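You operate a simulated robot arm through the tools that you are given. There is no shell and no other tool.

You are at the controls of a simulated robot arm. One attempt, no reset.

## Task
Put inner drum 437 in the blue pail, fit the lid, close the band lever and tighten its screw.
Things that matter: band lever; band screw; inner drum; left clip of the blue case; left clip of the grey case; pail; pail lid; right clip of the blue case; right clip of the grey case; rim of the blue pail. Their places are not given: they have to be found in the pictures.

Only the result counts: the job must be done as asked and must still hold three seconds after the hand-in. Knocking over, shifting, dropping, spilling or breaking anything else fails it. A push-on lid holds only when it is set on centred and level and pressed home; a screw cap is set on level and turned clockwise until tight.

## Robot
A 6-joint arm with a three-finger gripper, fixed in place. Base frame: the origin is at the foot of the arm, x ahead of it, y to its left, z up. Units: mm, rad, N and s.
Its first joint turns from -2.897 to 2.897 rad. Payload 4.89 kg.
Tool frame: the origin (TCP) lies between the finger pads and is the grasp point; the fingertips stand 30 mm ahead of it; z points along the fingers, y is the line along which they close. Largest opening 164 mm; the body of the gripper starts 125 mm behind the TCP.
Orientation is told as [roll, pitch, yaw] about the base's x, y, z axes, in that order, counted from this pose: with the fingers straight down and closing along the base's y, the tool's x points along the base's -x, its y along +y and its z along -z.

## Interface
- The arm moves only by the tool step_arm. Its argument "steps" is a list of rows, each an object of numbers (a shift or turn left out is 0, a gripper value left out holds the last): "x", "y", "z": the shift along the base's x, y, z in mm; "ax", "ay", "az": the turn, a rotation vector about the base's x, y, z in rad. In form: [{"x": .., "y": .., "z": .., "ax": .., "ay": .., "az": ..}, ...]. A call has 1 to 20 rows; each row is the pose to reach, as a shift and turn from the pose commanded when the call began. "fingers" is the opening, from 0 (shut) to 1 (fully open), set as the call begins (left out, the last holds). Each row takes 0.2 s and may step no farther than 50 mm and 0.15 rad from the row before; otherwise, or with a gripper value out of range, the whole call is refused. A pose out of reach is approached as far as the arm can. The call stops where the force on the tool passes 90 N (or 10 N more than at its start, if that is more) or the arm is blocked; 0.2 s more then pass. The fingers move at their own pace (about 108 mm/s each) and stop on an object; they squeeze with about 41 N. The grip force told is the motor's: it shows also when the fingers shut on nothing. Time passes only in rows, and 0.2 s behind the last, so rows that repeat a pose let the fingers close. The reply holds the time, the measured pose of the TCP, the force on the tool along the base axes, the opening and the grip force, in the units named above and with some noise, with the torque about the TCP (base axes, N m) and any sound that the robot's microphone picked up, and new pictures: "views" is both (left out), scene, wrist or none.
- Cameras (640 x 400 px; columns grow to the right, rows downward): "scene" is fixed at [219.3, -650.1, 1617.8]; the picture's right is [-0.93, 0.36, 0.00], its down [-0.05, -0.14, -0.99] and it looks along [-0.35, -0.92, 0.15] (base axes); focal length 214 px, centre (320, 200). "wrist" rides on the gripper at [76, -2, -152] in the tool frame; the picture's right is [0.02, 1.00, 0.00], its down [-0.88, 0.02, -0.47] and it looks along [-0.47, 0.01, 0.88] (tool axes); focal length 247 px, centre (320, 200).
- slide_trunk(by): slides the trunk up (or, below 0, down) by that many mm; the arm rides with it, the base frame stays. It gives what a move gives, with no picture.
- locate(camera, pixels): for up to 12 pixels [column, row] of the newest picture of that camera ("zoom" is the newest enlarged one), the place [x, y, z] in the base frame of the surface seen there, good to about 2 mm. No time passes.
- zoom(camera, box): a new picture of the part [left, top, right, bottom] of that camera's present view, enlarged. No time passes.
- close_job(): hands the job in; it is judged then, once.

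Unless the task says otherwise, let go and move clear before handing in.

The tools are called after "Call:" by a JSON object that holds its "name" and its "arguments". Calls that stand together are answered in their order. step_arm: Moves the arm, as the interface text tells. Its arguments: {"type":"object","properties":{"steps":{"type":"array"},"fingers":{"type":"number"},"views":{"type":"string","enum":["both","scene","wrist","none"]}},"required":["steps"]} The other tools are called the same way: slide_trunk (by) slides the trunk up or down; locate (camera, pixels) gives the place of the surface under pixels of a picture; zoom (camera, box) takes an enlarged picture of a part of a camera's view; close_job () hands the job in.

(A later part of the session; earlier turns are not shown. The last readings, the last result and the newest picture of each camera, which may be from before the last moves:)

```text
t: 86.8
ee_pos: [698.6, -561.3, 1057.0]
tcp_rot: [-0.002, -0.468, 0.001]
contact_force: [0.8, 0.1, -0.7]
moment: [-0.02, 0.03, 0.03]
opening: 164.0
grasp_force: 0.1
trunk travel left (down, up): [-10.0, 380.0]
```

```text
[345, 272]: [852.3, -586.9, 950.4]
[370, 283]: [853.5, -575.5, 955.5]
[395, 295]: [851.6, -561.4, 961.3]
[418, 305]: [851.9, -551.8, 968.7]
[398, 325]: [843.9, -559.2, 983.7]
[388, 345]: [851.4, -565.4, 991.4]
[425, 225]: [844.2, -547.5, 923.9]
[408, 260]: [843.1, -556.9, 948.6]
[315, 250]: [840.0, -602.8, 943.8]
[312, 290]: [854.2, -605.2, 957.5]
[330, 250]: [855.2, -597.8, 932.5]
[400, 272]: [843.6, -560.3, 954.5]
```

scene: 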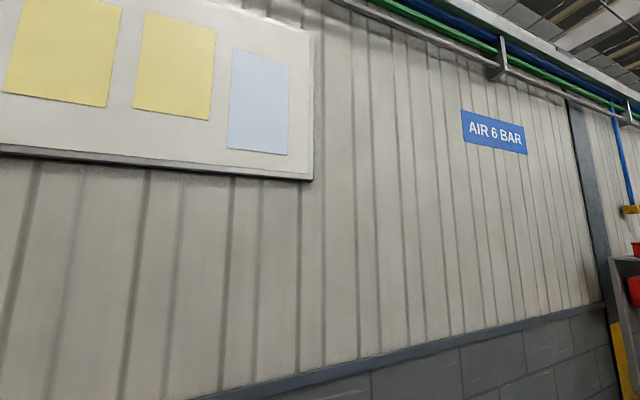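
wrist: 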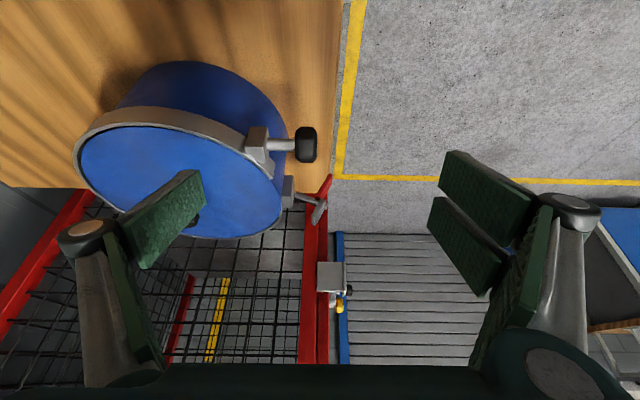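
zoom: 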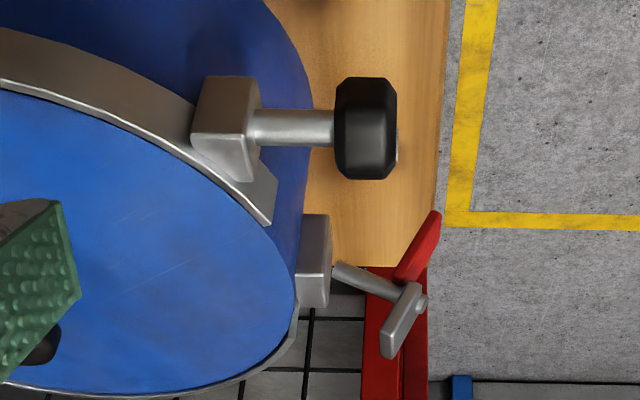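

Positions are unchanged, and the shaft slope is confirmed (about 23° upward from the lug). I'll return to the front of the handle to grip it and try swinging it about an x-axis at the lug.

Call:
{"name": "step_arm", "arguments": {"steps": [{"z": 10, "ay": 0.12}, {"z": 20, "ay": 0.24}, {"z": 30, "ay": 0.36}, {"z": 40, "ay": 0.466}], "fingers": 0.35, "views": "none"}}

Call:
{"name": "step_arm", "arguments": {"steps": [{"x": 14, "y": 12, "az": -0.143}, {"x": 28, "y": 24, "az": -0.286}, {"x": 42, "y": 36, "az": -0.428}, {"x": 56, "y": 48, "az": -0.571}, {"x": 70, "y": 58, "az": -0.714}, {"x": 84, "y": 68, "az": -0.857}, {"x": 98, "y": 76, "az": -1.0}, {"x": 112, "y": 84, "az": -1.142}, {"x": 126, "y": 92, "az": -1.285}, {"x": 140, "y": 93, "az": -1.428}, {"x": 156, "y": 93, "az": -1.5708}], "views": "none"}}

Call:
{"name": "step_arm", "arguments": {"steps": [{"z": 0, "ax": -0.14}, {"z": 0, "ax": -0.28}, {"z": -10, "ax": -0.42}, {"z": -25, "ax": -0.56}, {"z": -45, "ax": -0.7}, {"z": -70, "ax": -0.84}, {"z": -95, "ax": -0.98}, {"z": -120, "ax": -1.12}, {"z": -145, "ax": -1.25}, {"z": -145, "ax": -1.274}], "views": "wrist"}}

```text
t: 87.8
ee_pos: [700.3, -561.8, 1097.0]
tcp_rot: [-0.001, 0.002, 0.002]
contact_force: [-0.5, -0.4, 0.6]
moment: [-0.05, -0.17, 0.03]
opening: 57.4
grasp_force: 0.1
trunk travel left (down, up): [-10.0, 380.0]
```

```text
t: 90.2
ee_pos: [857.5, -466.8, 1097.9]
tcp_rot: [0.0, 0.001, -1.57]
contact_force: [-0.7, -0.4, 0.7]
moment: [-0.01, -0.18, -0.01]
opening: 57.2
grasp_force: 0.1
trunk travel left (down, up): [-10.0, 380.0]
```

```text
t: 92.4
ee_pos: [855.9, -467.3, 951.7]
tcp_rot: [-0.001, -1.276, -1.567]
contact_force: [-0.4, 0.0, 0.4]
moment: [0.1, -0.04, 0.11]
opening: 57.3
grasp_force: 0.0
trunk travel left (down, up): [-10.0, 380.0]
```

wrist: 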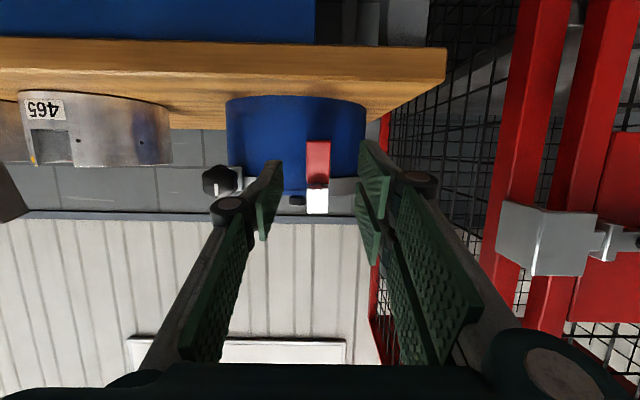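

I'll advance on the handle again, centred, and grip it.

Call:
{"name": "step_arm", "arguments": {"steps": [{"x": -1.3, "y": -25, "z": -7.5}, {"x": -1.3, "y": -50, "z": -15}, {"x": -1.3, "y": -70, "z": -21}, {"x": -1.3, "y": -81, "z": -24}, {"x": -1.3, "y": -81, "z": -24}], "views": "none"}}

Call:
{"name": "step_arm", "arguments": {"steps": [{"z": 0}, {"z": 0}, {"z": 0}], "fingers": 0, "views": "none"}}

```text
t: 93.6
ee_pos: [855.1, -549.0, 927.4]
tcp_rot: [-0.006, -1.273, -1.565]
contact_force: [-0.3, -0.4, 0.5]
moment: [0.0, -0.01, 0.0]
opening: 57.4
grasp_force: 0.1
trunk travel left (down, up): [-10.0, 380.0]
```

```text
t: 94.4
ee_pos: [855.4, -549.7, 927.0]
tcp_rot: [-0.003, -1.275, -1.565]
contact_force: [-1.5, -1.9, -1.0]
moment: [0.06, 0.02, -0.06]
opening: 22.5
grasp_force: 44.7
trunk travel left (down, up): [-10.0, 380.0]
```

The grip is centred with no side force. Test: swing +0.1 rad about the x-axis at the lug (handle up and outward).

Call:
{"name": "step_arm", "arguments": {"steps": [{"y": 0.74, "z": 2.27, "ax": 0.05}, {"y": 1.37, "z": 4.57, "ax": 0.1}, {"y": 1.37, "z": 4.57, "ax": 0.1}], "views": "wrist"}}

Call:
{"name": "zoom", "arguments": {"camera": "wrist", "box": [260, 140, 380, 280]}}

Call:
{"name": "locate", "arguments": {"camera": "wrist", "pixels": [[320, 175], [320, 190], [320, 205], [320, 220], [318, 240], [318, 255], [318, 262], [190, 215]]}}

```text
t: 95.2
ee_pos: [855.9, -547.3, 932.1]
tcp_rot: [-0.004, -1.172, -1.567]
contact_force: [-1.7, -7.5, -1.9]
moment: [0.08, 0.0, -0.1]
opening: 21.9
grasp_force: 44.5
trunk travel left (down, up): [-10.0, 380.0]
```

wrist: 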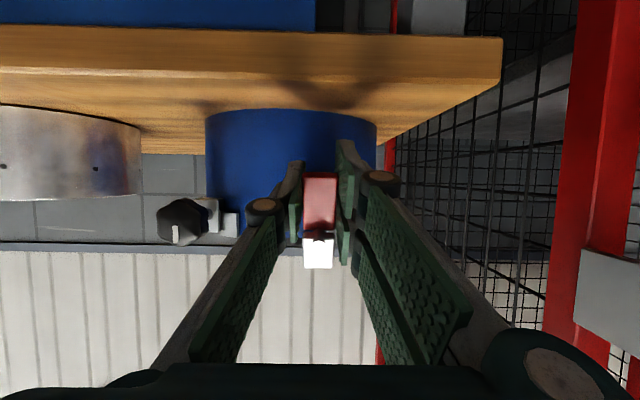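

```text
2.86 times, centred on (320, 210) of wrist
```

zoom: 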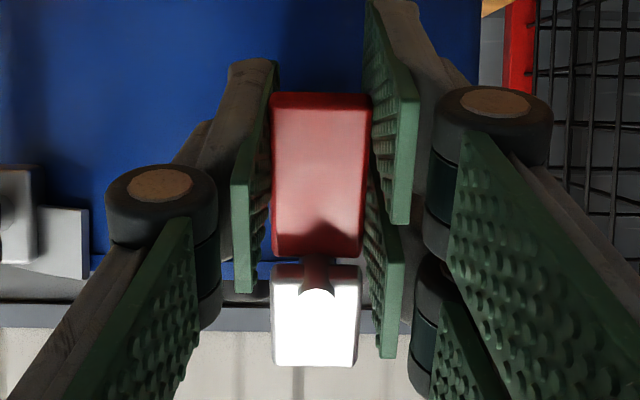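

```text
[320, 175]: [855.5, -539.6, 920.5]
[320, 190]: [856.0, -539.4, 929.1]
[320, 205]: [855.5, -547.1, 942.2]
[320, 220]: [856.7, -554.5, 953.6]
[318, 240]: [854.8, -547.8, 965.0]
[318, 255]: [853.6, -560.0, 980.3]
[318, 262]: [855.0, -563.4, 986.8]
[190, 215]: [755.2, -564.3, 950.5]
```

The force stayed tiny (≈7 N) and the red end rose from z≈914 to ≈920: the lever does swing up about the x-axis. I'll continue along the arc by 0.4 rad, watching the force.

Call:
{"name": "step_arm", "arguments": {"steps": [{"y": 0.91, "z": 4.69, "ax": 0.1}, {"y": 1.35, "z": 9.44, "ax": 0.2}, {"y": 1.35, "z": 9.44, "ax": 0.2}], "views": "none"}}

Call:
{"name": "step_arm", "arguments": {"steps": [{"y": 0, "z": 4.77, "ax": 0.1}, {"y": -0.56, "z": 9.52, "ax": 0.2}, {"y": -0.56, "z": 9.52, "ax": 0.2}], "views": "wrist"}}

Call:
{"name": "zoom", "arguments": {"camera": "wrist", "box": [240, 120, 400, 290]}}

```text
t: 96.0
ee_pos: [855.4, -545.4, 941.5]
tcp_rot: [-0.001, -0.973, -1.566]
contact_force: [-2.9, -3.6, -4.0]
moment: [0.16, 0.04, -0.09]
opening: 22.3
grasp_force: 44.9
trunk travel left (down, up): [-10.0, 380.0]
```

```text
t: 96.8
ee_pos: [855.6, -546.7, 951.5]
tcp_rot: [-0.001, -0.774, -1.569]
contact_force: [-3.0, -6.0, -5.3]
moment: [0.16, 0.07, -0.11]
opening: 22.1
grasp_force: 44.9
trunk travel left (down, up): [-10.0, 380.0]
```

wrist: 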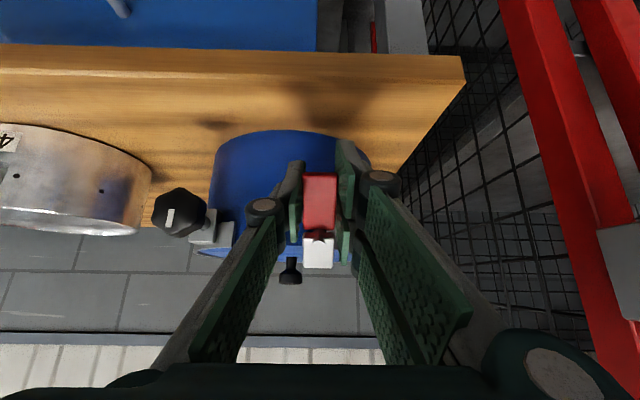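

```text
2.35 times, centred on (320, 205) of wrist
```

zoom: 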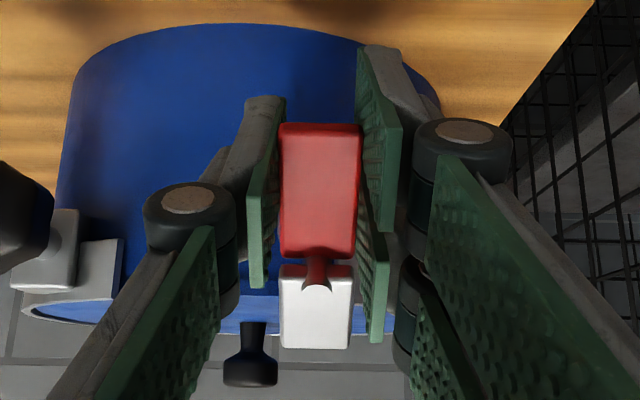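

The lever rides along with the hand, nearly free (≈6 N), now swung up about 0.5 rad. I'll keep swinging it up along the same arc.

Call:
{"name": "step_arm", "arguments": {"steps": [{"y": -0.99, "z": 4.67, "ax": 0.1}, {"y": -2.44, "z": 9.22, "ax": 0.2}, {"y": -4.34, "z": 13.6, "ax": 0.3}, {"y": -4.34, "z": 13.6, "ax": 0.3}], "views": "none"}}

Call:
{"name": "step_arm", "arguments": {"steps": [{"y": -1.1, "z": 2.1, "ax": 0.05}, {"y": -2.31, "z": 4.17, "ax": 0.1}, {"y": -2.31, "z": 4.17, "ax": 0.1}], "views": "wrist"}}

Call:
{"name": "zoom", "arguments": {"camera": "wrist", "box": [240, 100, 400, 270]}}

```text
t: 97.8
ee_pos: [855.7, -550.6, 965.6]
tcp_rot: [-0.001, -0.472, -1.569]
contact_force: [-3.4, 2.5, 0.1]
moment: [0.04, 0.07, 0.01]
opening: 22.4
grasp_force: 45.4
trunk travel left (down, up): [-10.0, 380.0]
```

```text
t: 98.6
ee_pos: [855.9, -552.8, 970.1]
tcp_rot: [0.0, -0.374, -1.57]
contact_force: [-6.8, 5.3, 2.4]
moment: [0.02, 0.05, -0.1]
opening: 21.8
grasp_force: 45.5
trunk travel left (down, up): [-10.0, 380.0]
```

wrist: 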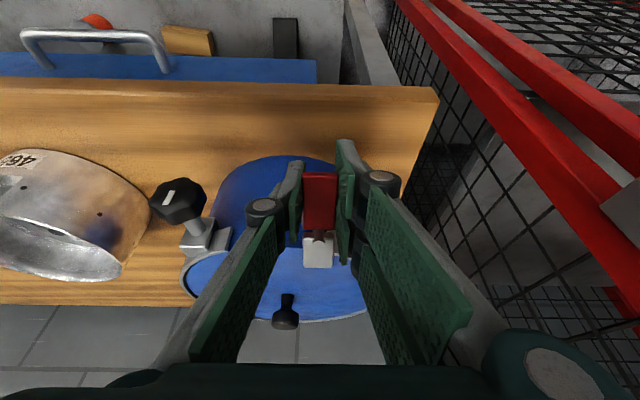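

```text
2.35 times, centred on (320, 185) of wrist
```

zoom: 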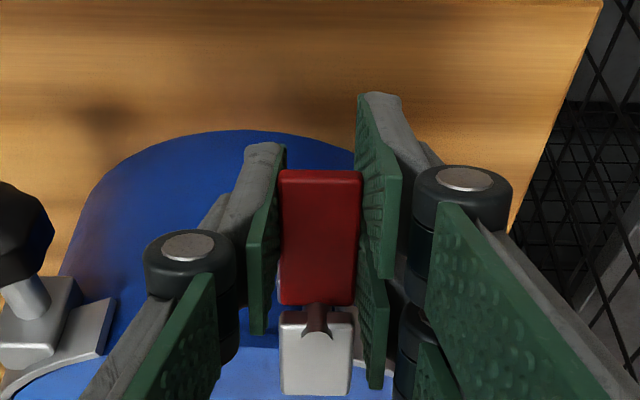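

Still free. The grey stub is approaching the lid edge, so I'll continue in smaller steps and watch for the end stop.

Call:
{"name": "step_arm", "arguments": {"steps": [{"y": -1.32, "z": 1.99, "ax": 0.05}, {"y": -2.73, "z": 3.92, "ax": 0.1}, {"y": -2.73, "z": 3.92, "ax": 0.1}], "views": "none"}}

Call:
{"name": "step_arm", "arguments": {"steps": [{"y": -1.51, "z": 1.85, "ax": 0.05}, {"y": -3.11, "z": 3.62, "ax": 0.1}, {"y": -3.11, "z": 3.62, "ax": 0.1}], "views": "wrist"}}

Call:
{"name": "zoom", "arguments": {"camera": "wrist", "box": [240, 100, 400, 270]}}

```text
t: 99.4
ee_pos: [855.0, -554.5, 973.6]
tcp_rot: [0.001, -0.273, -1.569]
contact_force: [-9.8, 9.2, -1.1]
moment: [0.32, 0.06, -0.11]
opening: 22.0
grasp_force: 45.0
trunk travel left (down, up): [-10.0, 380.0]
```

```text
t: 100.2
ee_pos: [855.2, -558.0, 977.8]
tcp_rot: [0.0, -0.175, -1.568]
contact_force: [-1.4, 6.2, 3.5]
moment: [0.12, 0.07, 0.01]
opening: 22.3
grasp_force: 44.8
trunk travel left (down, up): [-10.0, 380.0]
```

wrist: 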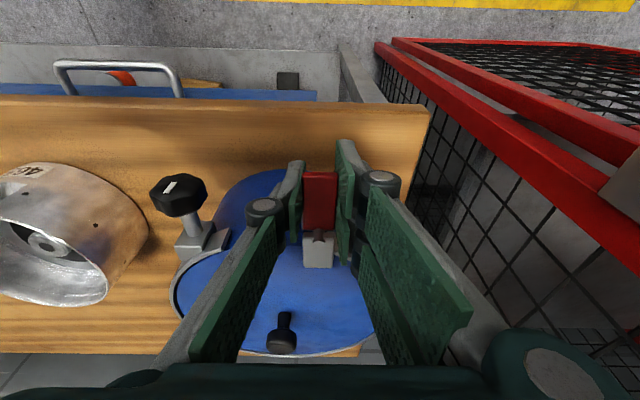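

```text
2.35 times, centred on (320, 185) of wrist
```

zoom: 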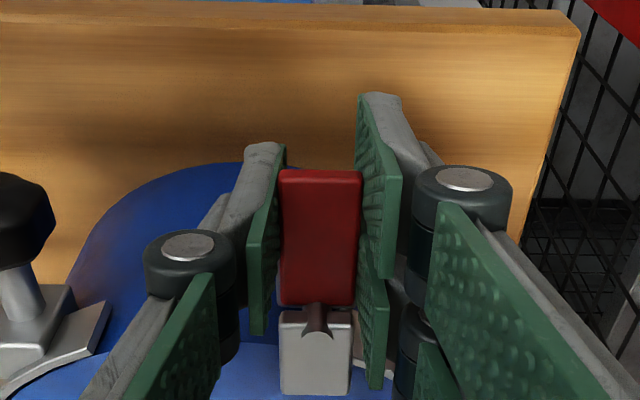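

The grey stub is coming over the lid edge, still with little resistance. I'll go on in small steps.

Call:
{"name": "step_arm", "arguments": {"steps": [{"y": -1.68, "z": 1.69, "ax": 0.05}, {"y": -3.45, "z": 3.3, "ax": 0.1}, {"y": -3.45, "z": 3.3, "ax": 0.1}], "views": "wrist"}}

Call:
{"name": "locate", "arguments": {"camera": "wrist", "pixels": [[320, 180], [320, 200], [320, 220], [310, 255], [325, 262], [318, 240], [350, 280], [290, 290]]}}

```text
t: 101.0
ee_pos: [855.3, -559.9, 979.0]
tcp_rot: [-0.001, -0.074, -1.569]
contact_force: [-8.8, 24.6, -13.3]
moment: [-0.53, 0.06, -0.23]
opening: 22.2
grasp_force: 45.4
trunk travel left (down, up): [-10.0, 380.0]
```

wrist: 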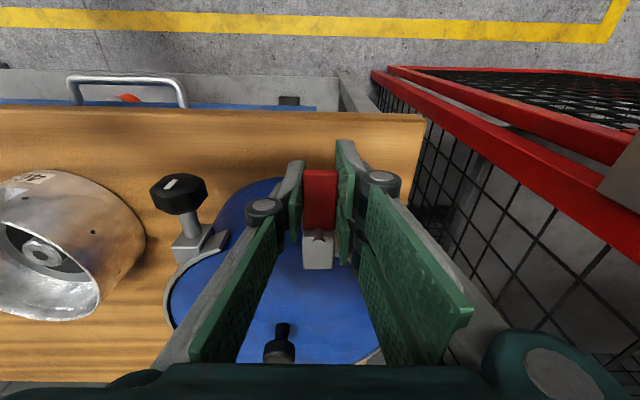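

```text
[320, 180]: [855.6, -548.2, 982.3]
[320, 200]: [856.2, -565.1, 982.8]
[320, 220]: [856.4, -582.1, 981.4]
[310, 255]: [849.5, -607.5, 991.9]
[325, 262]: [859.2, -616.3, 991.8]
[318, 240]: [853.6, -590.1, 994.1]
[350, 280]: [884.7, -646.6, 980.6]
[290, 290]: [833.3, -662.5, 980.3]
```

The red bar is now horizontal (z≈982 along its length) with the grey stub over the lid edge, and a resistance of ≈28 N has appeared. I'll push a little further to see whether this is the stop or a snap point.

Call:
{"name": "step_arm", "arguments": {"steps": [{"y": -1.8, "z": 1.5, "ax": 0.05}, {"y": -1.8, "z": 1.5, "ax": 0.05}], "views": "none"}}

Call:
{"name": "step_arm", "arguments": {"steps": [{"y": -1.8, "z": 1.5, "ax": 0.05}, {"y": -1.8, "z": 1.5, "ax": 0.05}], "views": "wrist"}}

Call:
{"name": "locate", "arguments": {"camera": "wrist", "pixels": [[320, 180], [320, 200], [320, 220], [310, 255], [325, 262], [318, 240], [350, 280], [290, 290]]}}

```text
t: 101.6
ee_pos: [855.1, -562.9, 981.3]
tcp_rot: [0.0, -0.022, -1.57]
contact_force: [-9.7, 25.0, -18.8]
moment: [-0.43, 0.12, -0.62]
opening: 22.4
grasp_force: 45.1
trunk travel left (down, up): [-10.0, 380.0]
```

```text
t: 102.2
ee_pos: [855.7, -565.9, 982.6]
tcp_rot: [0.0, 0.026, -1.57]
contact_force: [-11.4, 21.5, -20.4]
moment: [-0.7, 0.02, -0.38]
opening: 22.4
grasp_force: 44.8
trunk travel left (down, up): [-10.0, 380.0]
```

wrist: 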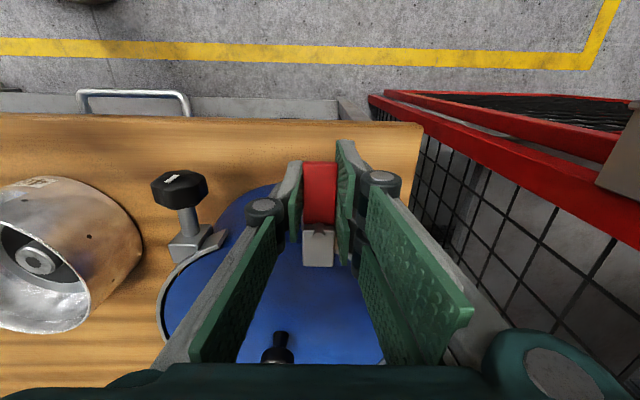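

```text
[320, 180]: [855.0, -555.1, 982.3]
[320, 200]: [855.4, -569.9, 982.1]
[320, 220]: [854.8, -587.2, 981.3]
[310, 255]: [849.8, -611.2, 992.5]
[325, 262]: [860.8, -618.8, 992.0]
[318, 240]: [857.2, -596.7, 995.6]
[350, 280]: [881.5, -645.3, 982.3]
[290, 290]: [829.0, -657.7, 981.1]
```

The lever has reached its stop (bar level at z≈982, and the hand now only slips along it). I'll open the fingers, and see if the lever stays closed.

Call:
{"name": "step_arm", "arguments": {"steps": [{"y": 0}, {"y": 0}, {"y": 0}], "fingers": 0.3, "views": "wrist"}}

Call:
{"name": "locate", "arguments": {"camera": "wrist", "pixels": [[320, 180], [320, 200], [320, 220], [310, 255], [325, 262], [318, 240], [350, 280], [290, 290]]}}

```text
t: 103.0
ee_pos: [855.0, -566.2, 982.8]
tcp_rot: [-0.001, 0.026, -1.569]
contact_force: [0.3, 0.4, -0.7]
moment: [-0.02, 0.0, 0.02]
opening: 49.3
grasp_force: 0.0
trunk travel left (down, up): [-10.0, 380.0]
```

wrist: 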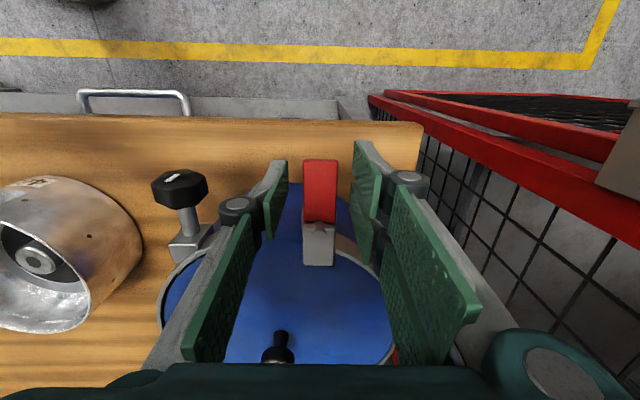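

```text
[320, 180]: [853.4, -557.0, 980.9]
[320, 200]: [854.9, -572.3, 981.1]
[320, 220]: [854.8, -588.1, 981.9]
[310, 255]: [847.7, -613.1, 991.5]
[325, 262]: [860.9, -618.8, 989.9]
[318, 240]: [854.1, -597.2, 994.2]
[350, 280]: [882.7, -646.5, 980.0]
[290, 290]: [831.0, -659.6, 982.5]
```

It stays. I'll rise clear and check again after a second.

Call:
{"name": "step_arm", "arguments": {"steps": [{"z": 20}, {"z": 45}, {"z": 70}, {"z": 95}, {"z": 115}, {"z": 115}], "fingers": 1, "views": "wrist"}}

Call:
{"name": "zoom", "arguments": {"camera": "wrist", "box": [220, 130, 440, 330]}}

```text
t: 104.4
ee_pos: [856.1, -566.5, 1097.0]
tcp_rot: [0.0, 0.026, -1.571]
contact_force: [0.1, -0.8, -0.3]
moment: [-0.02, 0.0, 0.06]
opening: 164.1
grasp_force: 0.1
trunk travel left (down, up): [-10.0, 380.0]
```

wrist: 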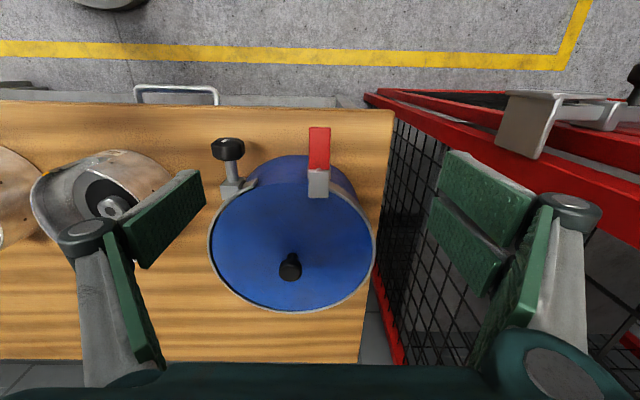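

```text
2.00 times, centred on (330, 230) of wrist
```

zoom: 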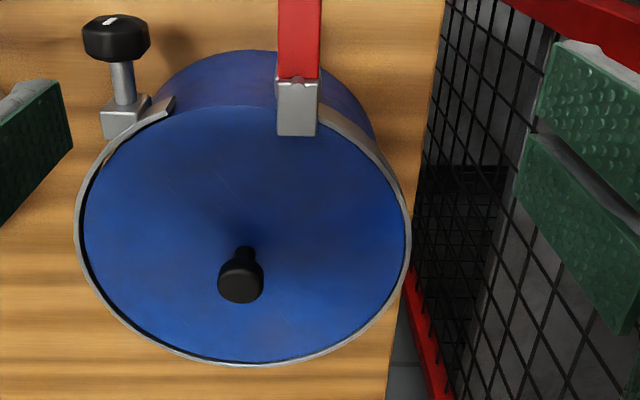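

The lever stands closed with its grey stub over the lid edge at (298,108) in the zoom. To be sure it's fully home, I'll press down on the stub from above with closed fingers.

Call:
{"name": "step_arm", "arguments": {"steps": [{"x": -1, "y": -25, "ax": -0.026}, {"x": -1.5, "y": -50, "ax": -0.026}, {"x": -1.5, "y": -50, "z": -30, "ax": -0.026}, {"x": -1.5, "y": -50, "z": -60, "ax": -0.026}, {"x": -1.5, "y": -50, "z": -60, "ax": -0.026}], "fingers": 0, "views": "wrist"}}

Call:
{"name": "zoom", "arguments": {"camera": "wrist", "box": [240, 100, 400, 260]}}

```text
t: 105.6
ee_pos: [852.9, -616.1, 1036.9]
tcp_rot: [-0.001, -0.002, -1.571]
contact_force: [0.2, 0.0, -0.3]
moment: [-0.05, -0.01, -0.04]
opening: 0.0
grasp_force: 41.4
trunk travel left (down, up): [-10.0, 380.0]
```

wrist: 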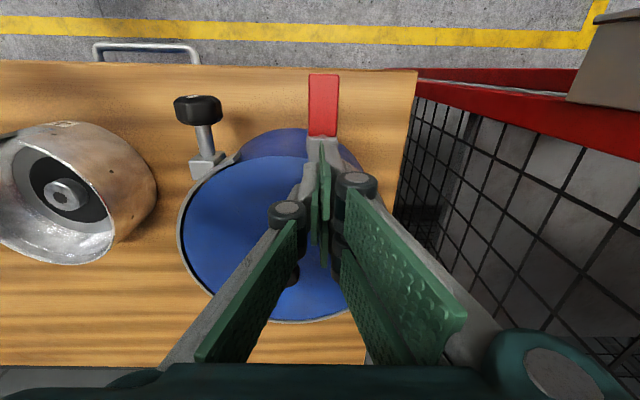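

```text
2.50 times, centred on (320, 180) of wrist
```

zoom: 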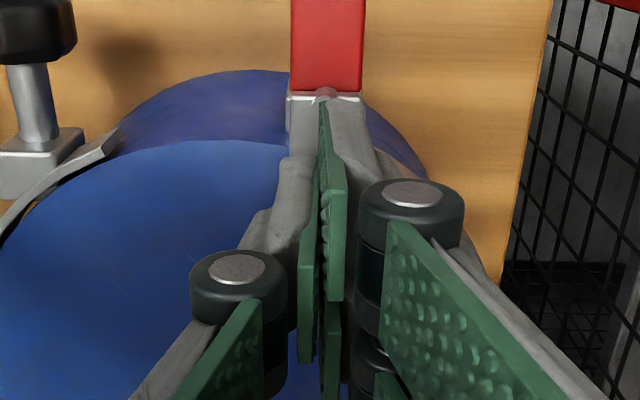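

The closed fingertips are just above the grey stub. I'll lower until contact and press in small steps.

Call:
{"name": "step_arm", "arguments": {"steps": [{"z": -5}, {"z": -10}, {"z": -13}, {"z": -15}, {"z": -15}], "views": "none"}}

Call:
{"name": "step_arm", "arguments": {"steps": [{"z": -1}, {"z": -2}, {"z": -3}, {"z": -3}], "views": "none"}}

```text
t: 106.8
ee_pos: [851.9, -615.1, 1025.1]
tcp_rot: [0.001, -0.001, -1.568]
contact_force: [6.7, -0.1, 43.2]
moment: [0.98, -0.27, -0.15]
opening: 0.2
grasp_force: 40.9
trunk travel left (down, up): [-10.0, 380.0]
```

```text
t: 107.9
ee_pos: [852.5, -613.5, 1023.6]
tcp_rot: [0.002, -0.001, -1.569]
contact_force: [-5.6, 0.2, 54.3]
moment: [1.1, 0.02, 0.34]
opening: 0.2
grasp_force: 40.7
trunk travel left (down, up): [-10.0, 380.0]
stopped in row 4: the force on the tool passed its limit at 91 N (the readings are from after the stop); the commanded pose is now the measured one
```

The torque shows that the contact was on the pin end (about 20 mm toward +y), so this didn't press the stub. I'll lift, shift 9 mm toward -y, and press again.

Call:
{"name": "step_arm", "arguments": {"steps": [{"z": 10}, {"z": 10, "y": -10}, {"z": 5, "y": -10}, {"z": 2, "y": -10}, {"z": 0, "y": -10}], "views": "none"}}

Call:
{"name": "step_arm", "arguments": {"steps": [{"z": -1}, {"z": -2}, {"z": -3}, {"z": -4}, {"z": -4}], "views": "none"}}

```text
t: 109.1
ee_pos: [853.7, -624.0, 1020.5]
tcp_rot: [-0.001, 0.0, -1.569]
contact_force: [0.7, -1.1, -0.2]
moment: [-0.08, 0.0, 0.0]
opening: 0.0
grasp_force: 40.9
trunk travel left (down, up): [-10.0, 380.0]
```

```text
t: 110.3
ee_pos: [852.7, -626.0, 1019.9]
tcp_rot: [0.003, 0.0, -1.569]
contact_force: [40.3, -39.7, 73.2]
moment: [-0.51, -1.09, -0.57]
opening: 5.9
grasp_force: 45.1
trunk travel left (down, up): [-10.0, 380.0]
```

The fingers got wedged open by 6 mm with side forces, so this contact is not clean. I'll lift off and look.

Call:
{"name": "step_arm", "arguments": {"steps": [{"z": 4}, {"z": 20}, {"z": 50}, {"z": 80}, {"z": 80, "y": 40}, {"z": 80, "y": 60}], "fingers": 1, "views": "wrist"}}

Call:
{"name": "zoom", "arguments": {"camera": "wrist", "box": [220, 130, 440, 330]}}

```text
t: 111.7
ee_pos: [852.8, -565.3, 1096.1]
tcp_rot: [0.001, -0.001, -1.569]
contact_force: [0.0, -1.7, -0.9]
moment: [0.21, -0.02, -0.01]
opening: 164.1
grasp_force: 0.0
trunk travel left (down, up): [-10.0, 380.0]
```

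wrist: 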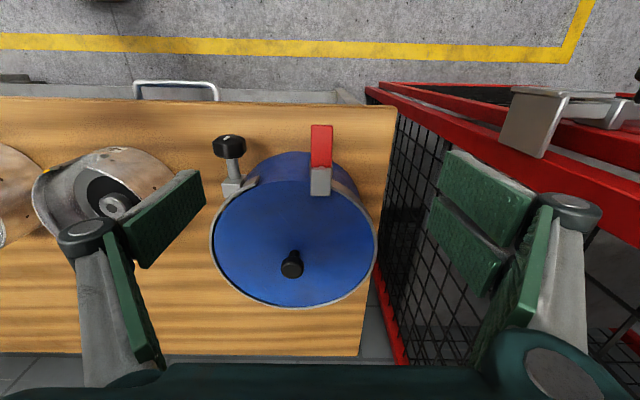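

```text
2.00 times, centred on (330, 230) of wrist
```

zoom: 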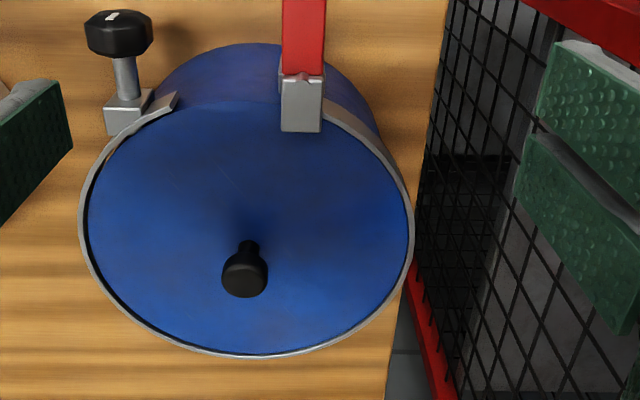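

Everything is still in place. I'll locate the lever, lid and drum-side points to check positions.

Call:
{"name": "locate", "arguments": {"camera": "zoom", "pixels": [[305, 15], [303, 50], [302, 85], [302, 120], [245, 280], [150, 250], [350, 250], [250, 150], [250, 330], [119, 35], [125, 80], [120, 110]]}}

```text
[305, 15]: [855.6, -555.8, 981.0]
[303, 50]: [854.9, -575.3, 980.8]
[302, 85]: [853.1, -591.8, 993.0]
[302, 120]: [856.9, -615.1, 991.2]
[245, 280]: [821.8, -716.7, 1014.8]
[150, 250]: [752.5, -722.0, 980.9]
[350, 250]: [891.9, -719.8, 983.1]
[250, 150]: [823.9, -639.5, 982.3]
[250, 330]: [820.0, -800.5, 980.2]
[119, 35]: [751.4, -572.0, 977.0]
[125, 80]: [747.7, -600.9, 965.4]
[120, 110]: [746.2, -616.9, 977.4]
```

The lid is level at z≈981-982 and the lever bar is level in its closed position. Now to the screw: I'll back off in +y, level the hand so that it points along -y, and line up with the knob's axis at (748, z≈960).

Call:
{"name": "step_arm", "arguments": {"steps": [{"x": -15, "y": 30}, {"x": -30, "y": 60}, {"x": -50, "y": 90, "ax": -0.14}, {"x": -70, "y": 100, "z": -10, "ax": -0.28}, {"x": -90, "y": 100, "z": -20, "ax": -0.42}, {"x": -105, "y": 100, "z": -30, "ax": -0.56}, {"x": -105, "y": 100, "z": -40, "ax": -0.7}, {"x": -105, "y": 100, "z": -55, "ax": -0.84}, {"x": -105, "y": 100, "z": -70, "ax": -0.98}, {"x": -105, "y": 100, "z": -90, "ax": -1.12}, {"x": -105, "y": 100, "z": -110, "ax": -1.26}, {"x": -105, "y": 100, "z": -125, "ax": -1.41}, {"x": -105, "y": 100, "z": -136, "ax": -1.55}, {"x": -105, "y": 100, "z": -136, "ax": -1.571}], "fingers": 0.42, "views": "wrist"}}

```text
t: 114.7
ee_pos: [750.2, -466.3, 962.2]
tcp_rot: [-2.605, -1.568, 1.036]
contact_force: [-0.4, -0.6, -0.6]
moment: [0.13, -0.01, 0.11]
opening: 69.0
grasp_force: 0.1
trunk travel left (down, up): [-10.0, 380.0]
```

wrist: 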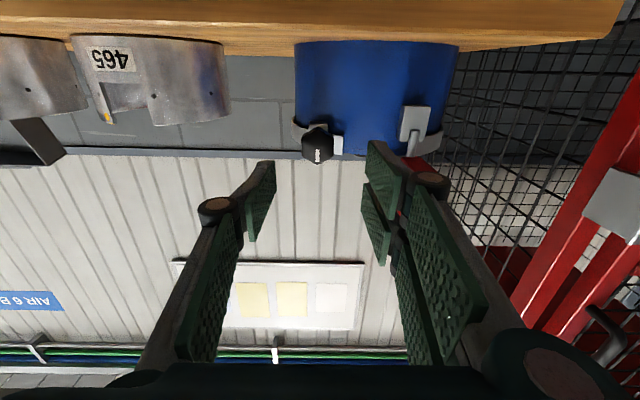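

The hand now points along -y and the knob is at about (318,145). I'll zoom to refine the alignment.

Call:
{"name": "zoom", "arguments": {"camera": "wrist", "box": [285, 110, 355, 180]}}

Call:
{"name": "locate", "arguments": {"camera": "wrist", "pixels": [[318, 145], [305, 145], [331, 145], [318, 130], [318, 160], [318, 135], [318, 155]]}}

Call:
{"name": "zoom", "arguments": {"camera": "wrist", "box": [280, 30, 480, 200]}}

```text
5.71 times, centred on (320, 145) of wrist
```

zoom: 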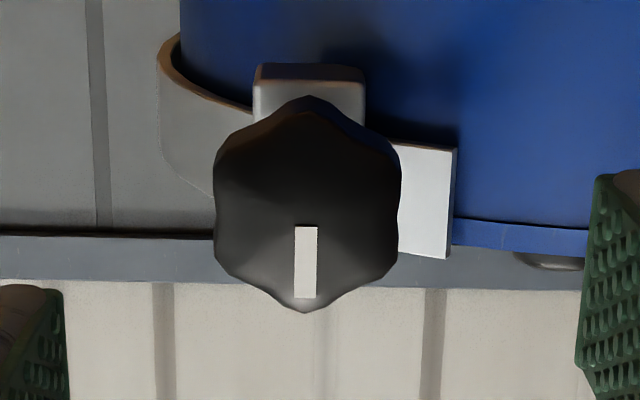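

```text
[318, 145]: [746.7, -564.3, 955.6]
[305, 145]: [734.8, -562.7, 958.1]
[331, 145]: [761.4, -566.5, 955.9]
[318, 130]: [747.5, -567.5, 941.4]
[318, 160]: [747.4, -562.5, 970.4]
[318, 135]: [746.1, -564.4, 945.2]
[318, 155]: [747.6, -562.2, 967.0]
```

```text
2.35 times, centred on (380, 115) of wrist
```

zoom: 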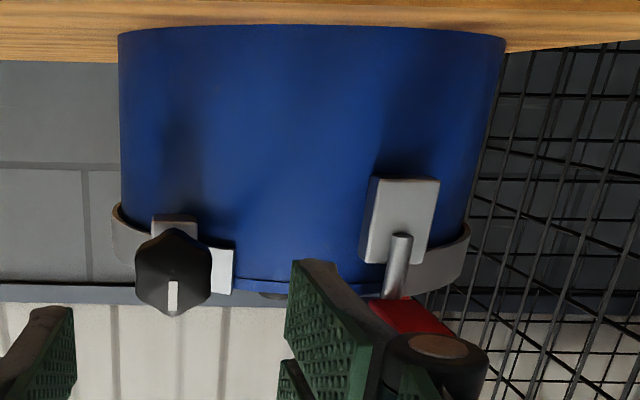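

The knob's axis is about 3 mm to -x and 1 mm below the tool axis. I'll correct and advance so that the pads straddle the knob.

Call:
{"name": "step_arm", "arguments": {"steps": [{"x": -2.7, "y": -30, "z": -1}, {"x": -2.7, "y": -60, "z": -1}, {"x": -2.7, "y": -80, "z": -1}, {"x": -2.7, "y": -92, "z": -1}, {"x": -2.7, "y": -92, "z": -1}], "views": "wrist"}}

Call:
{"name": "zoom", "arguments": {"camera": "wrist", "box": [250, 120, 390, 260]}}

```text
t: 115.9
ee_pos: [746.1, -556.8, 960.3]
tcp_rot: [-1.596, -1.57, 0.027]
contact_force: [-0.3, 0.4, -0.4]
moment: [0.03, -0.01, 0.02]
opening: 69.0
grasp_force: 0.1
trunk travel left (down, up): [-10.0, 380.0]
```

wrist: 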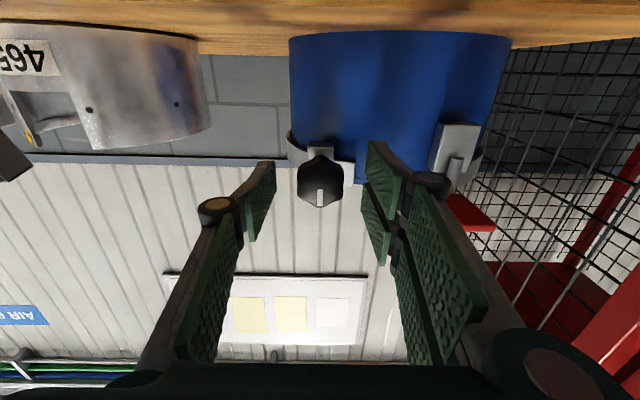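

```text
2.86 times, centred on (320, 190) of wrist
```

zoom: 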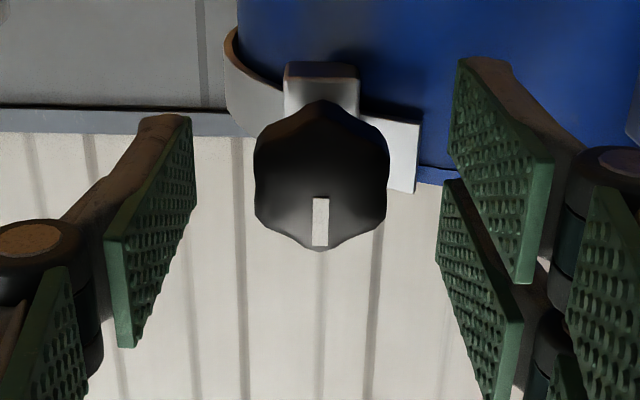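

The knob is centred between the pads. I'll close on it.

Call:
{"name": "step_arm", "arguments": {"steps": [{"y": -2}, {"y": -2}, {"y": -2}, {"y": -2}], "fingers": 0, "views": "wrist"}}

Call:
{"name": "zoom", "arguments": {"camera": "wrist", "box": [250, 120, 390, 260]}}

```text
t: 116.9
ee_pos: [745.6, -558.8, 959.9]
tcp_rot: [-1.635, -1.568, 0.062]
contact_force: [-7.1, 18.2, -5.7]
moment: [0.26, 0.02, -0.04]
opening: 35.7
grasp_force: 44.8
trunk travel left (down, up): [-10.0, 380.0]
```

wrist: 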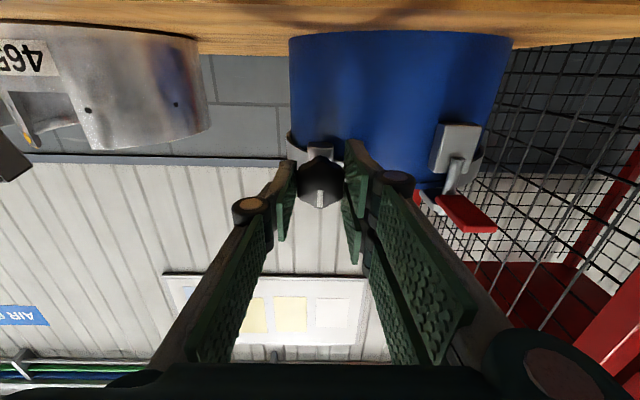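

```text
2.86 times, centred on (320, 190) of wrist
```

zoom: 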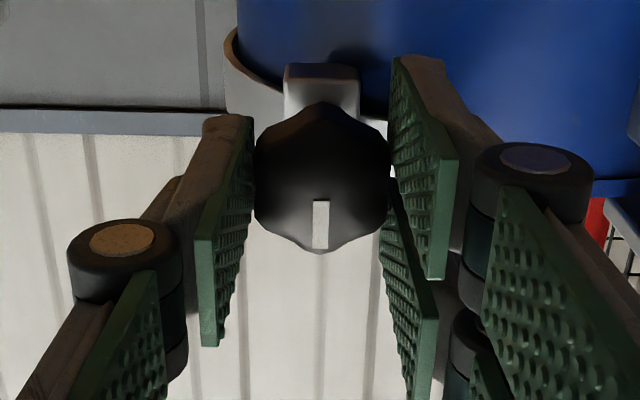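

The knob is gripped on its flats at 35.7 mm. I'll turn it clockwise (seen from the front) by 0.3 rad and watch the torque.

Call:
{"name": "step_arm", "arguments": {"steps": [{"ay": -0.1}, {"ay": -0.2}, {"ay": -0.3}, {"ay": -0.3}], "views": "wrist"}}

Call:
{"name": "zoom", "arguments": {"camera": "wrist", "box": [250, 120, 390, 260]}}

```text
t: 117.9
ee_pos: [746.3, -558.8, 960.3]
tcp_rot: [1.57, -1.269, 3.142]
contact_force: [-14.6, 25.9, -14.8]
moment: [0.39, -0.01, -0.44]
opening: 35.7
grasp_force: 45.6
trunk travel left (down, up): [-10.0, 380.0]
```

wrist: 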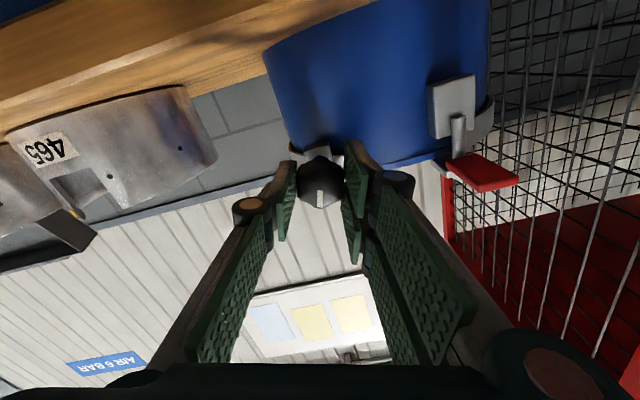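

```text
2.86 times, centred on (320, 190) of wrist
```

zoom: 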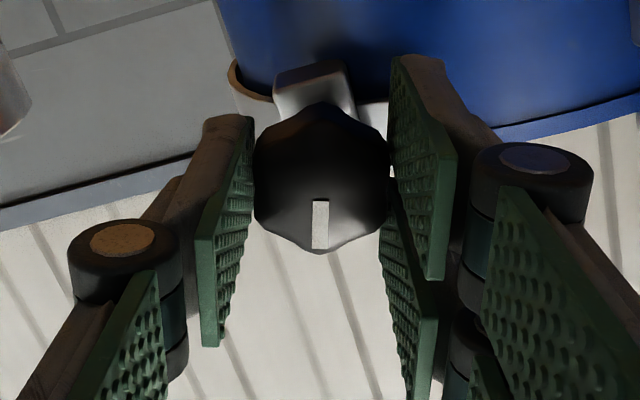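

The knob turns with the hand with almost no torque. I'll carry on turning clockwise by 1.4 rad.

Call:
{"name": "step_arm", "arguments": {"steps": [{"ay": -0.14}, {"ay": -0.28}, {"ay": -0.42}, {"ay": -0.56}, {"ay": -0.7}, {"ay": -0.84}, {"ay": -0.98}, {"ay": -1.12}, {"ay": -1.26}, {"ay": -1.4}, {"ay": -1.4}], "views": "wrist"}}

Call:
{"name": "zoom", "arguments": {"camera": "wrist", "box": [250, 120, 390, 260]}}

```text
t: 120.3
ee_pos: [745.9, -559.7, 960.5]
tcp_rot: [1.525, -0.112, -3.131]
contact_force: [-6.9, 21.9, -9.9]
moment: [-0.74, 0.02, -0.08]
opening: 35.9
grasp_force: 44.8
out of reach, approached as far as the arm can: row 9, 10, 11
trunk travel left (down, up): [-10.0, 380.0]
```

wrist: 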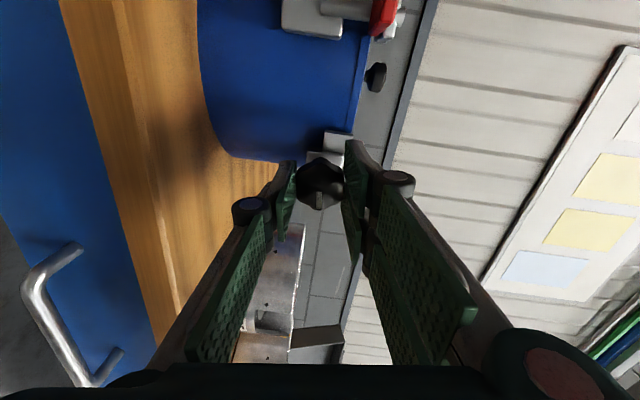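

```text
2.86 times, centred on (320, 190) of wrist
```

zoom: 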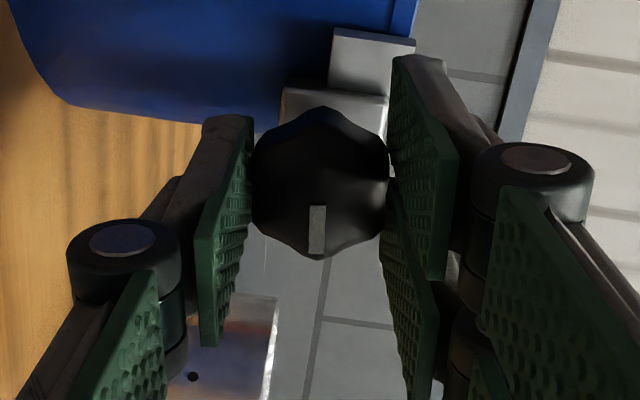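

The hand reached its turning limit after about 1.46 rad of clockwise turn, with no torque yet. I'll open, turn the hand back and regrip to ratchet further.

Call:
{"name": "step_arm", "arguments": {"steps": [{"ay": 0.1}, {"ay": 0.2}, {"ay": 0.3}, {"ay": 0.3}], "fingers": 0.42, "views": "none"}}

```text
t: 121.3
ee_pos: [746.6, -560.1, 960.0]
tcp_rot: [1.521, -0.415, -3.133]
contact_force: [1.0, 0.1, -0.5]
moment: [0.06, 0.01, 0.0]
opening: 68.9
grasp_force: 0.2
trunk travel left (down, up): [-10.0, 380.0]
```

The command now follows from the reached pose (hand turned to about -1.16 rad). I'll first correct the small 0.05 rad axis tilt, then turn back counter-clockwise with open fingers.

Call:
{"name": "step_arm", "arguments": {"steps": [{"ax": -0.0456, "az": 0.0115}, {"ax": -0.0456, "az": 0.0115}], "views": "none"}}

Call:
{"name": "step_arm", "arguments": {"steps": [{"ay": 0.14}, {"ay": 0.28}, {"ay": 0.42}, {"ay": 0.56}, {"ay": 0.7}, {"ay": 0.84}, {"ay": 0.98}, {"ay": 1.12}, {"ay": 1.26}, {"ay": 1.4}, {"ay": 1.54}, {"ay": 1.68}, {"ay": 1.794}, {"ay": 1.794}], "views": "wrist"}}

Call:
{"name": "zoom", "arguments": {"camera": "wrist", "box": [250, 120, 390, 260]}}

```text
t: 121.9
ee_pos: [747.6, -559.8, 960.0]
tcp_rot: [1.573, -0.416, -3.14]
contact_force: [-0.5, 0.7, 0.3]
moment: [0.01, 0.0, 0.0]
opening: 68.5
grasp_force: 0.1
trunk travel left (down, up): [-10.0, 380.0]
```

```text
t: 124.9
ee_pos: [746.5, -558.9, 959.8]
tcp_rot: [-1.569, -0.933, 0.0]
contact_force: [-0.2, -0.3, -1.2]
moment: [-0.01, -0.04, 0.04]
opening: 69.0
grasp_force: 0.1
trunk travel left (down, up): [-10.0, 380.0]
```

wrist: 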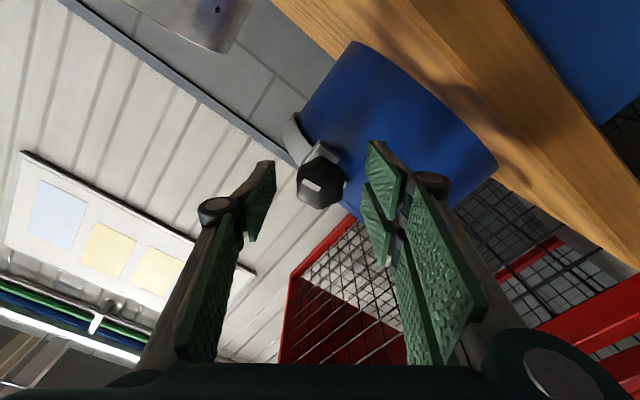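

```text
2.86 times, centred on (320, 190) of wrist
```

zoom: 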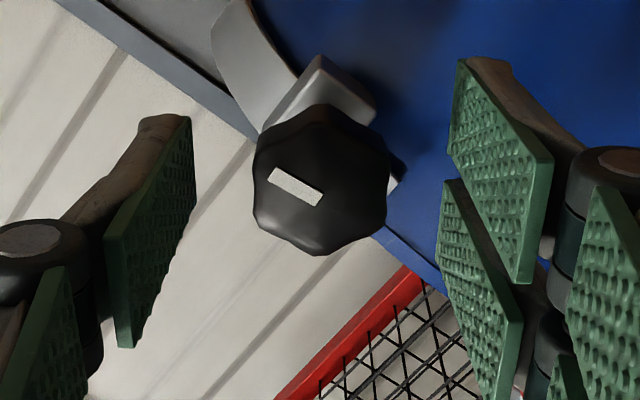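

At +0.64 rad the knob's flats line up with the pads again. I'll see if I can turn back another 60° for a longer stroke.

Call:
{"name": "step_arm", "arguments": {"steps": [{"ay": 0.14}, {"ay": 0.28}, {"ay": 0.42}, {"ay": 0.56}, {"ay": 0.7}, {"ay": 0.84}, {"ay": 0.98}, {"ay": 1.047}, {"ay": 1.047}], "views": "none"}}

```text
t: 126.9
ee_pos: [745.8, -559.1, 959.6]
tcp_rot: [-1.569, 0.116, 0.001]
contact_force: [-0.2, -0.9, 0.1]
moment: [0.03, 0.0, 0.0]
opening: 69.0
grasp_force: 0.0
trunk travel left (down, up): [-10.0, 380.0]
```

I reached +1.69 rad. I'll grip here and check.

Call:
{"name": "step_arm", "arguments": {"steps": [{"ay": 0}, {"ay": 0}, {"ay": 0}], "fingers": 0, "views": "wrist"}}

Call:
{"name": "zoom", "arguments": {"camera": "wrist", "box": [250, 120, 390, 260]}}

```text
t: 127.7
ee_pos: [745.9, -559.2, 959.6]
tcp_rot: [-1.57, 0.113, -0.001]
contact_force: [3.9, -4.2, 6.8]
moment: [0.01, -0.01, 0.0]
opening: 35.4
grasp_force: 45.2
trunk travel left (down, up): [-10.0, 380.0]
```

wrist: 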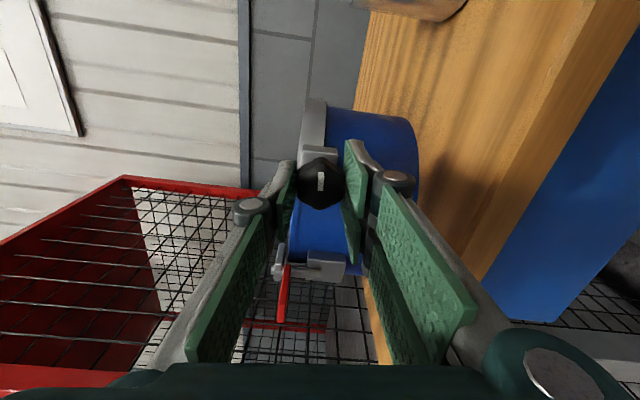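

```text
2.86 times, centred on (320, 190) of wrist
```

zoom: 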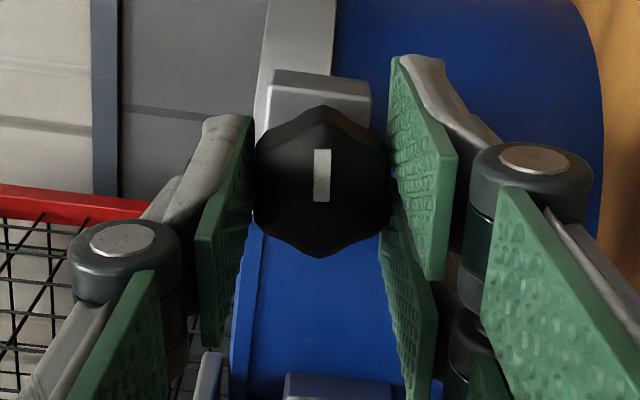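

Well gripped. I'll turn clockwise in chunks and watch the torque.

Call:
{"name": "step_arm", "arguments": {"steps": [{"ay": -0.14}, {"ay": -0.28}, {"ay": -0.42}, {"ay": -0.56}, {"ay": -0.7}, {"ay": -0.84}, {"ay": -0.98}, {"ay": -1.12}, {"ay": -1.26}, {"ay": -1.4}, {"ay": -1.4}], "views": "none"}}

Call:
{"name": "step_arm", "arguments": {"steps": [{"ay": -0.14}, {"ay": -0.28}, {"ay": -0.42}, {"ay": -0.56}, {"ay": -0.7}, {"ay": -0.84}, {"ay": -0.98}, {"ay": -1.12}, {"ay": -1.26}, {"ay": -1.4}, {"ay": -1.54}, {"ay": -1.68}, {"ay": -1.68}], "views": "wrist"}}

```text
t: 130.1
ee_pos: [746.0, -559.4, 959.9]
tcp_rot: [-1.563, -1.289, -0.008]
contact_force: [-15.9, 6.5, -15.4]
moment: [0.47, -0.02, -0.2]
opening: 35.4
grasp_force: 45.5
trunk travel left (down, up): [-10.0, 380.0]
```

```text
t: 132.9
ee_pos: [747.3, -559.7, 960.3]
tcp_rot: [1.572, -0.174, -3.14]
contact_force: [-14.5, 2.2, -22.2]
moment: [0.52, 0.52, -0.26]
opening: 35.6
grasp_force: 44.9
trunk travel left (down, up): [-10.0, 380.0]
```

wrist: 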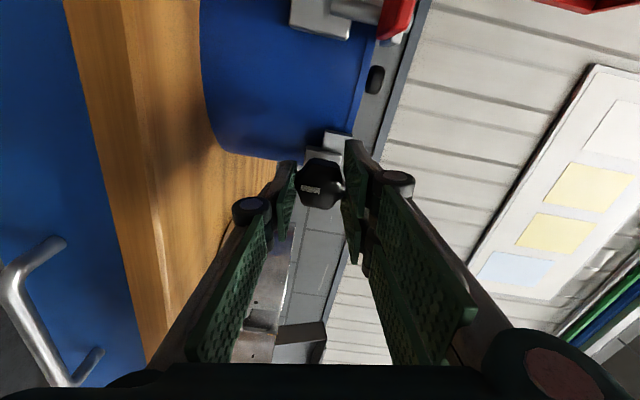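

A torque of +0.5 N·m has appeared and the pointer is now across the grip at (310,189), so the knob stopped following the hand at some point. I'll zoom in.

Call:
{"name": "zoom", "arguments": {"camera": "wrist", "box": [270, 140, 370, 240]}}

```text
4.00 times, centred on (320, 190) of wrist
```

zoom: 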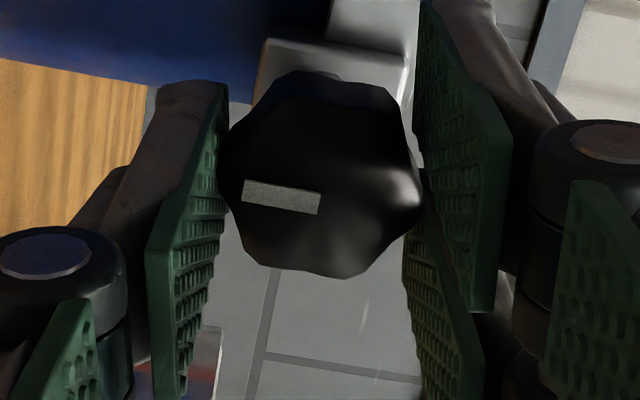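

The knob has turned about half a turn in total (the pointer now points straight down) and then the pads slipped round it at ≈0.5 N·m, so it seems to be at its stop. To confirm, I'll open, turn back to the aligned attitude (θ=0), regrip and try to turn further.

Call:
{"name": "step_arm", "arguments": {"steps": [{"ay": 0}, {"ay": 0.0}, {"ay": 0.14}, {"ay": 0.28}, {"ay": 0.42}, {"ay": 0.56}, {"ay": 0.7}, {"ay": 0.84}, {"ay": 0.98}, {"ay": 1.12}, {"ay": 1.26}, {"ay": 1.396}, {"ay": 1.396}], "fingers": 0.42, "views": "wrist"}}

Call:
{"name": "zoom", "arguments": {"camera": "wrist", "box": [250, 120, 390, 260]}}

```text
t: 135.7
ee_pos: [746.5, -559.7, 960.7]
tcp_rot: [-1.107, -1.57, -0.462]
contact_force: [0.0, 0.3, 0.3]
moment: [-0.01, -0.01, -0.01]
opening: 68.9
grasp_force: 0.1
trunk travel left (down, up): [-10.0, 380.0]
```

wrist: 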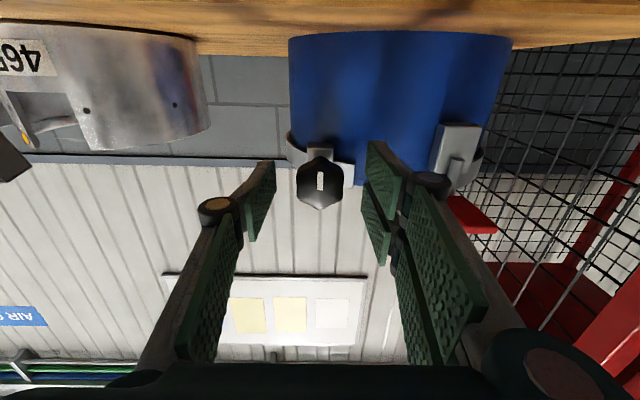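

```text
2.86 times, centred on (320, 190) of wrist
```

zoom: 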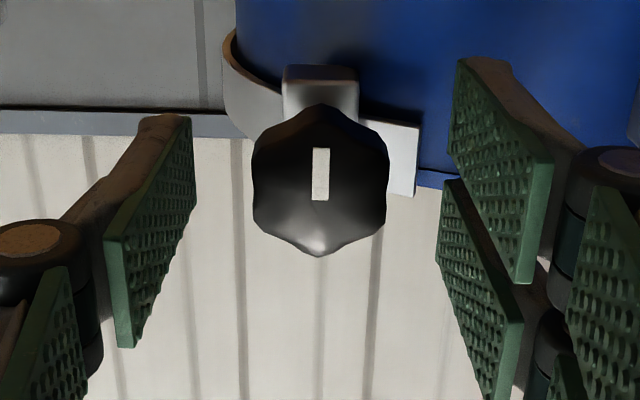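

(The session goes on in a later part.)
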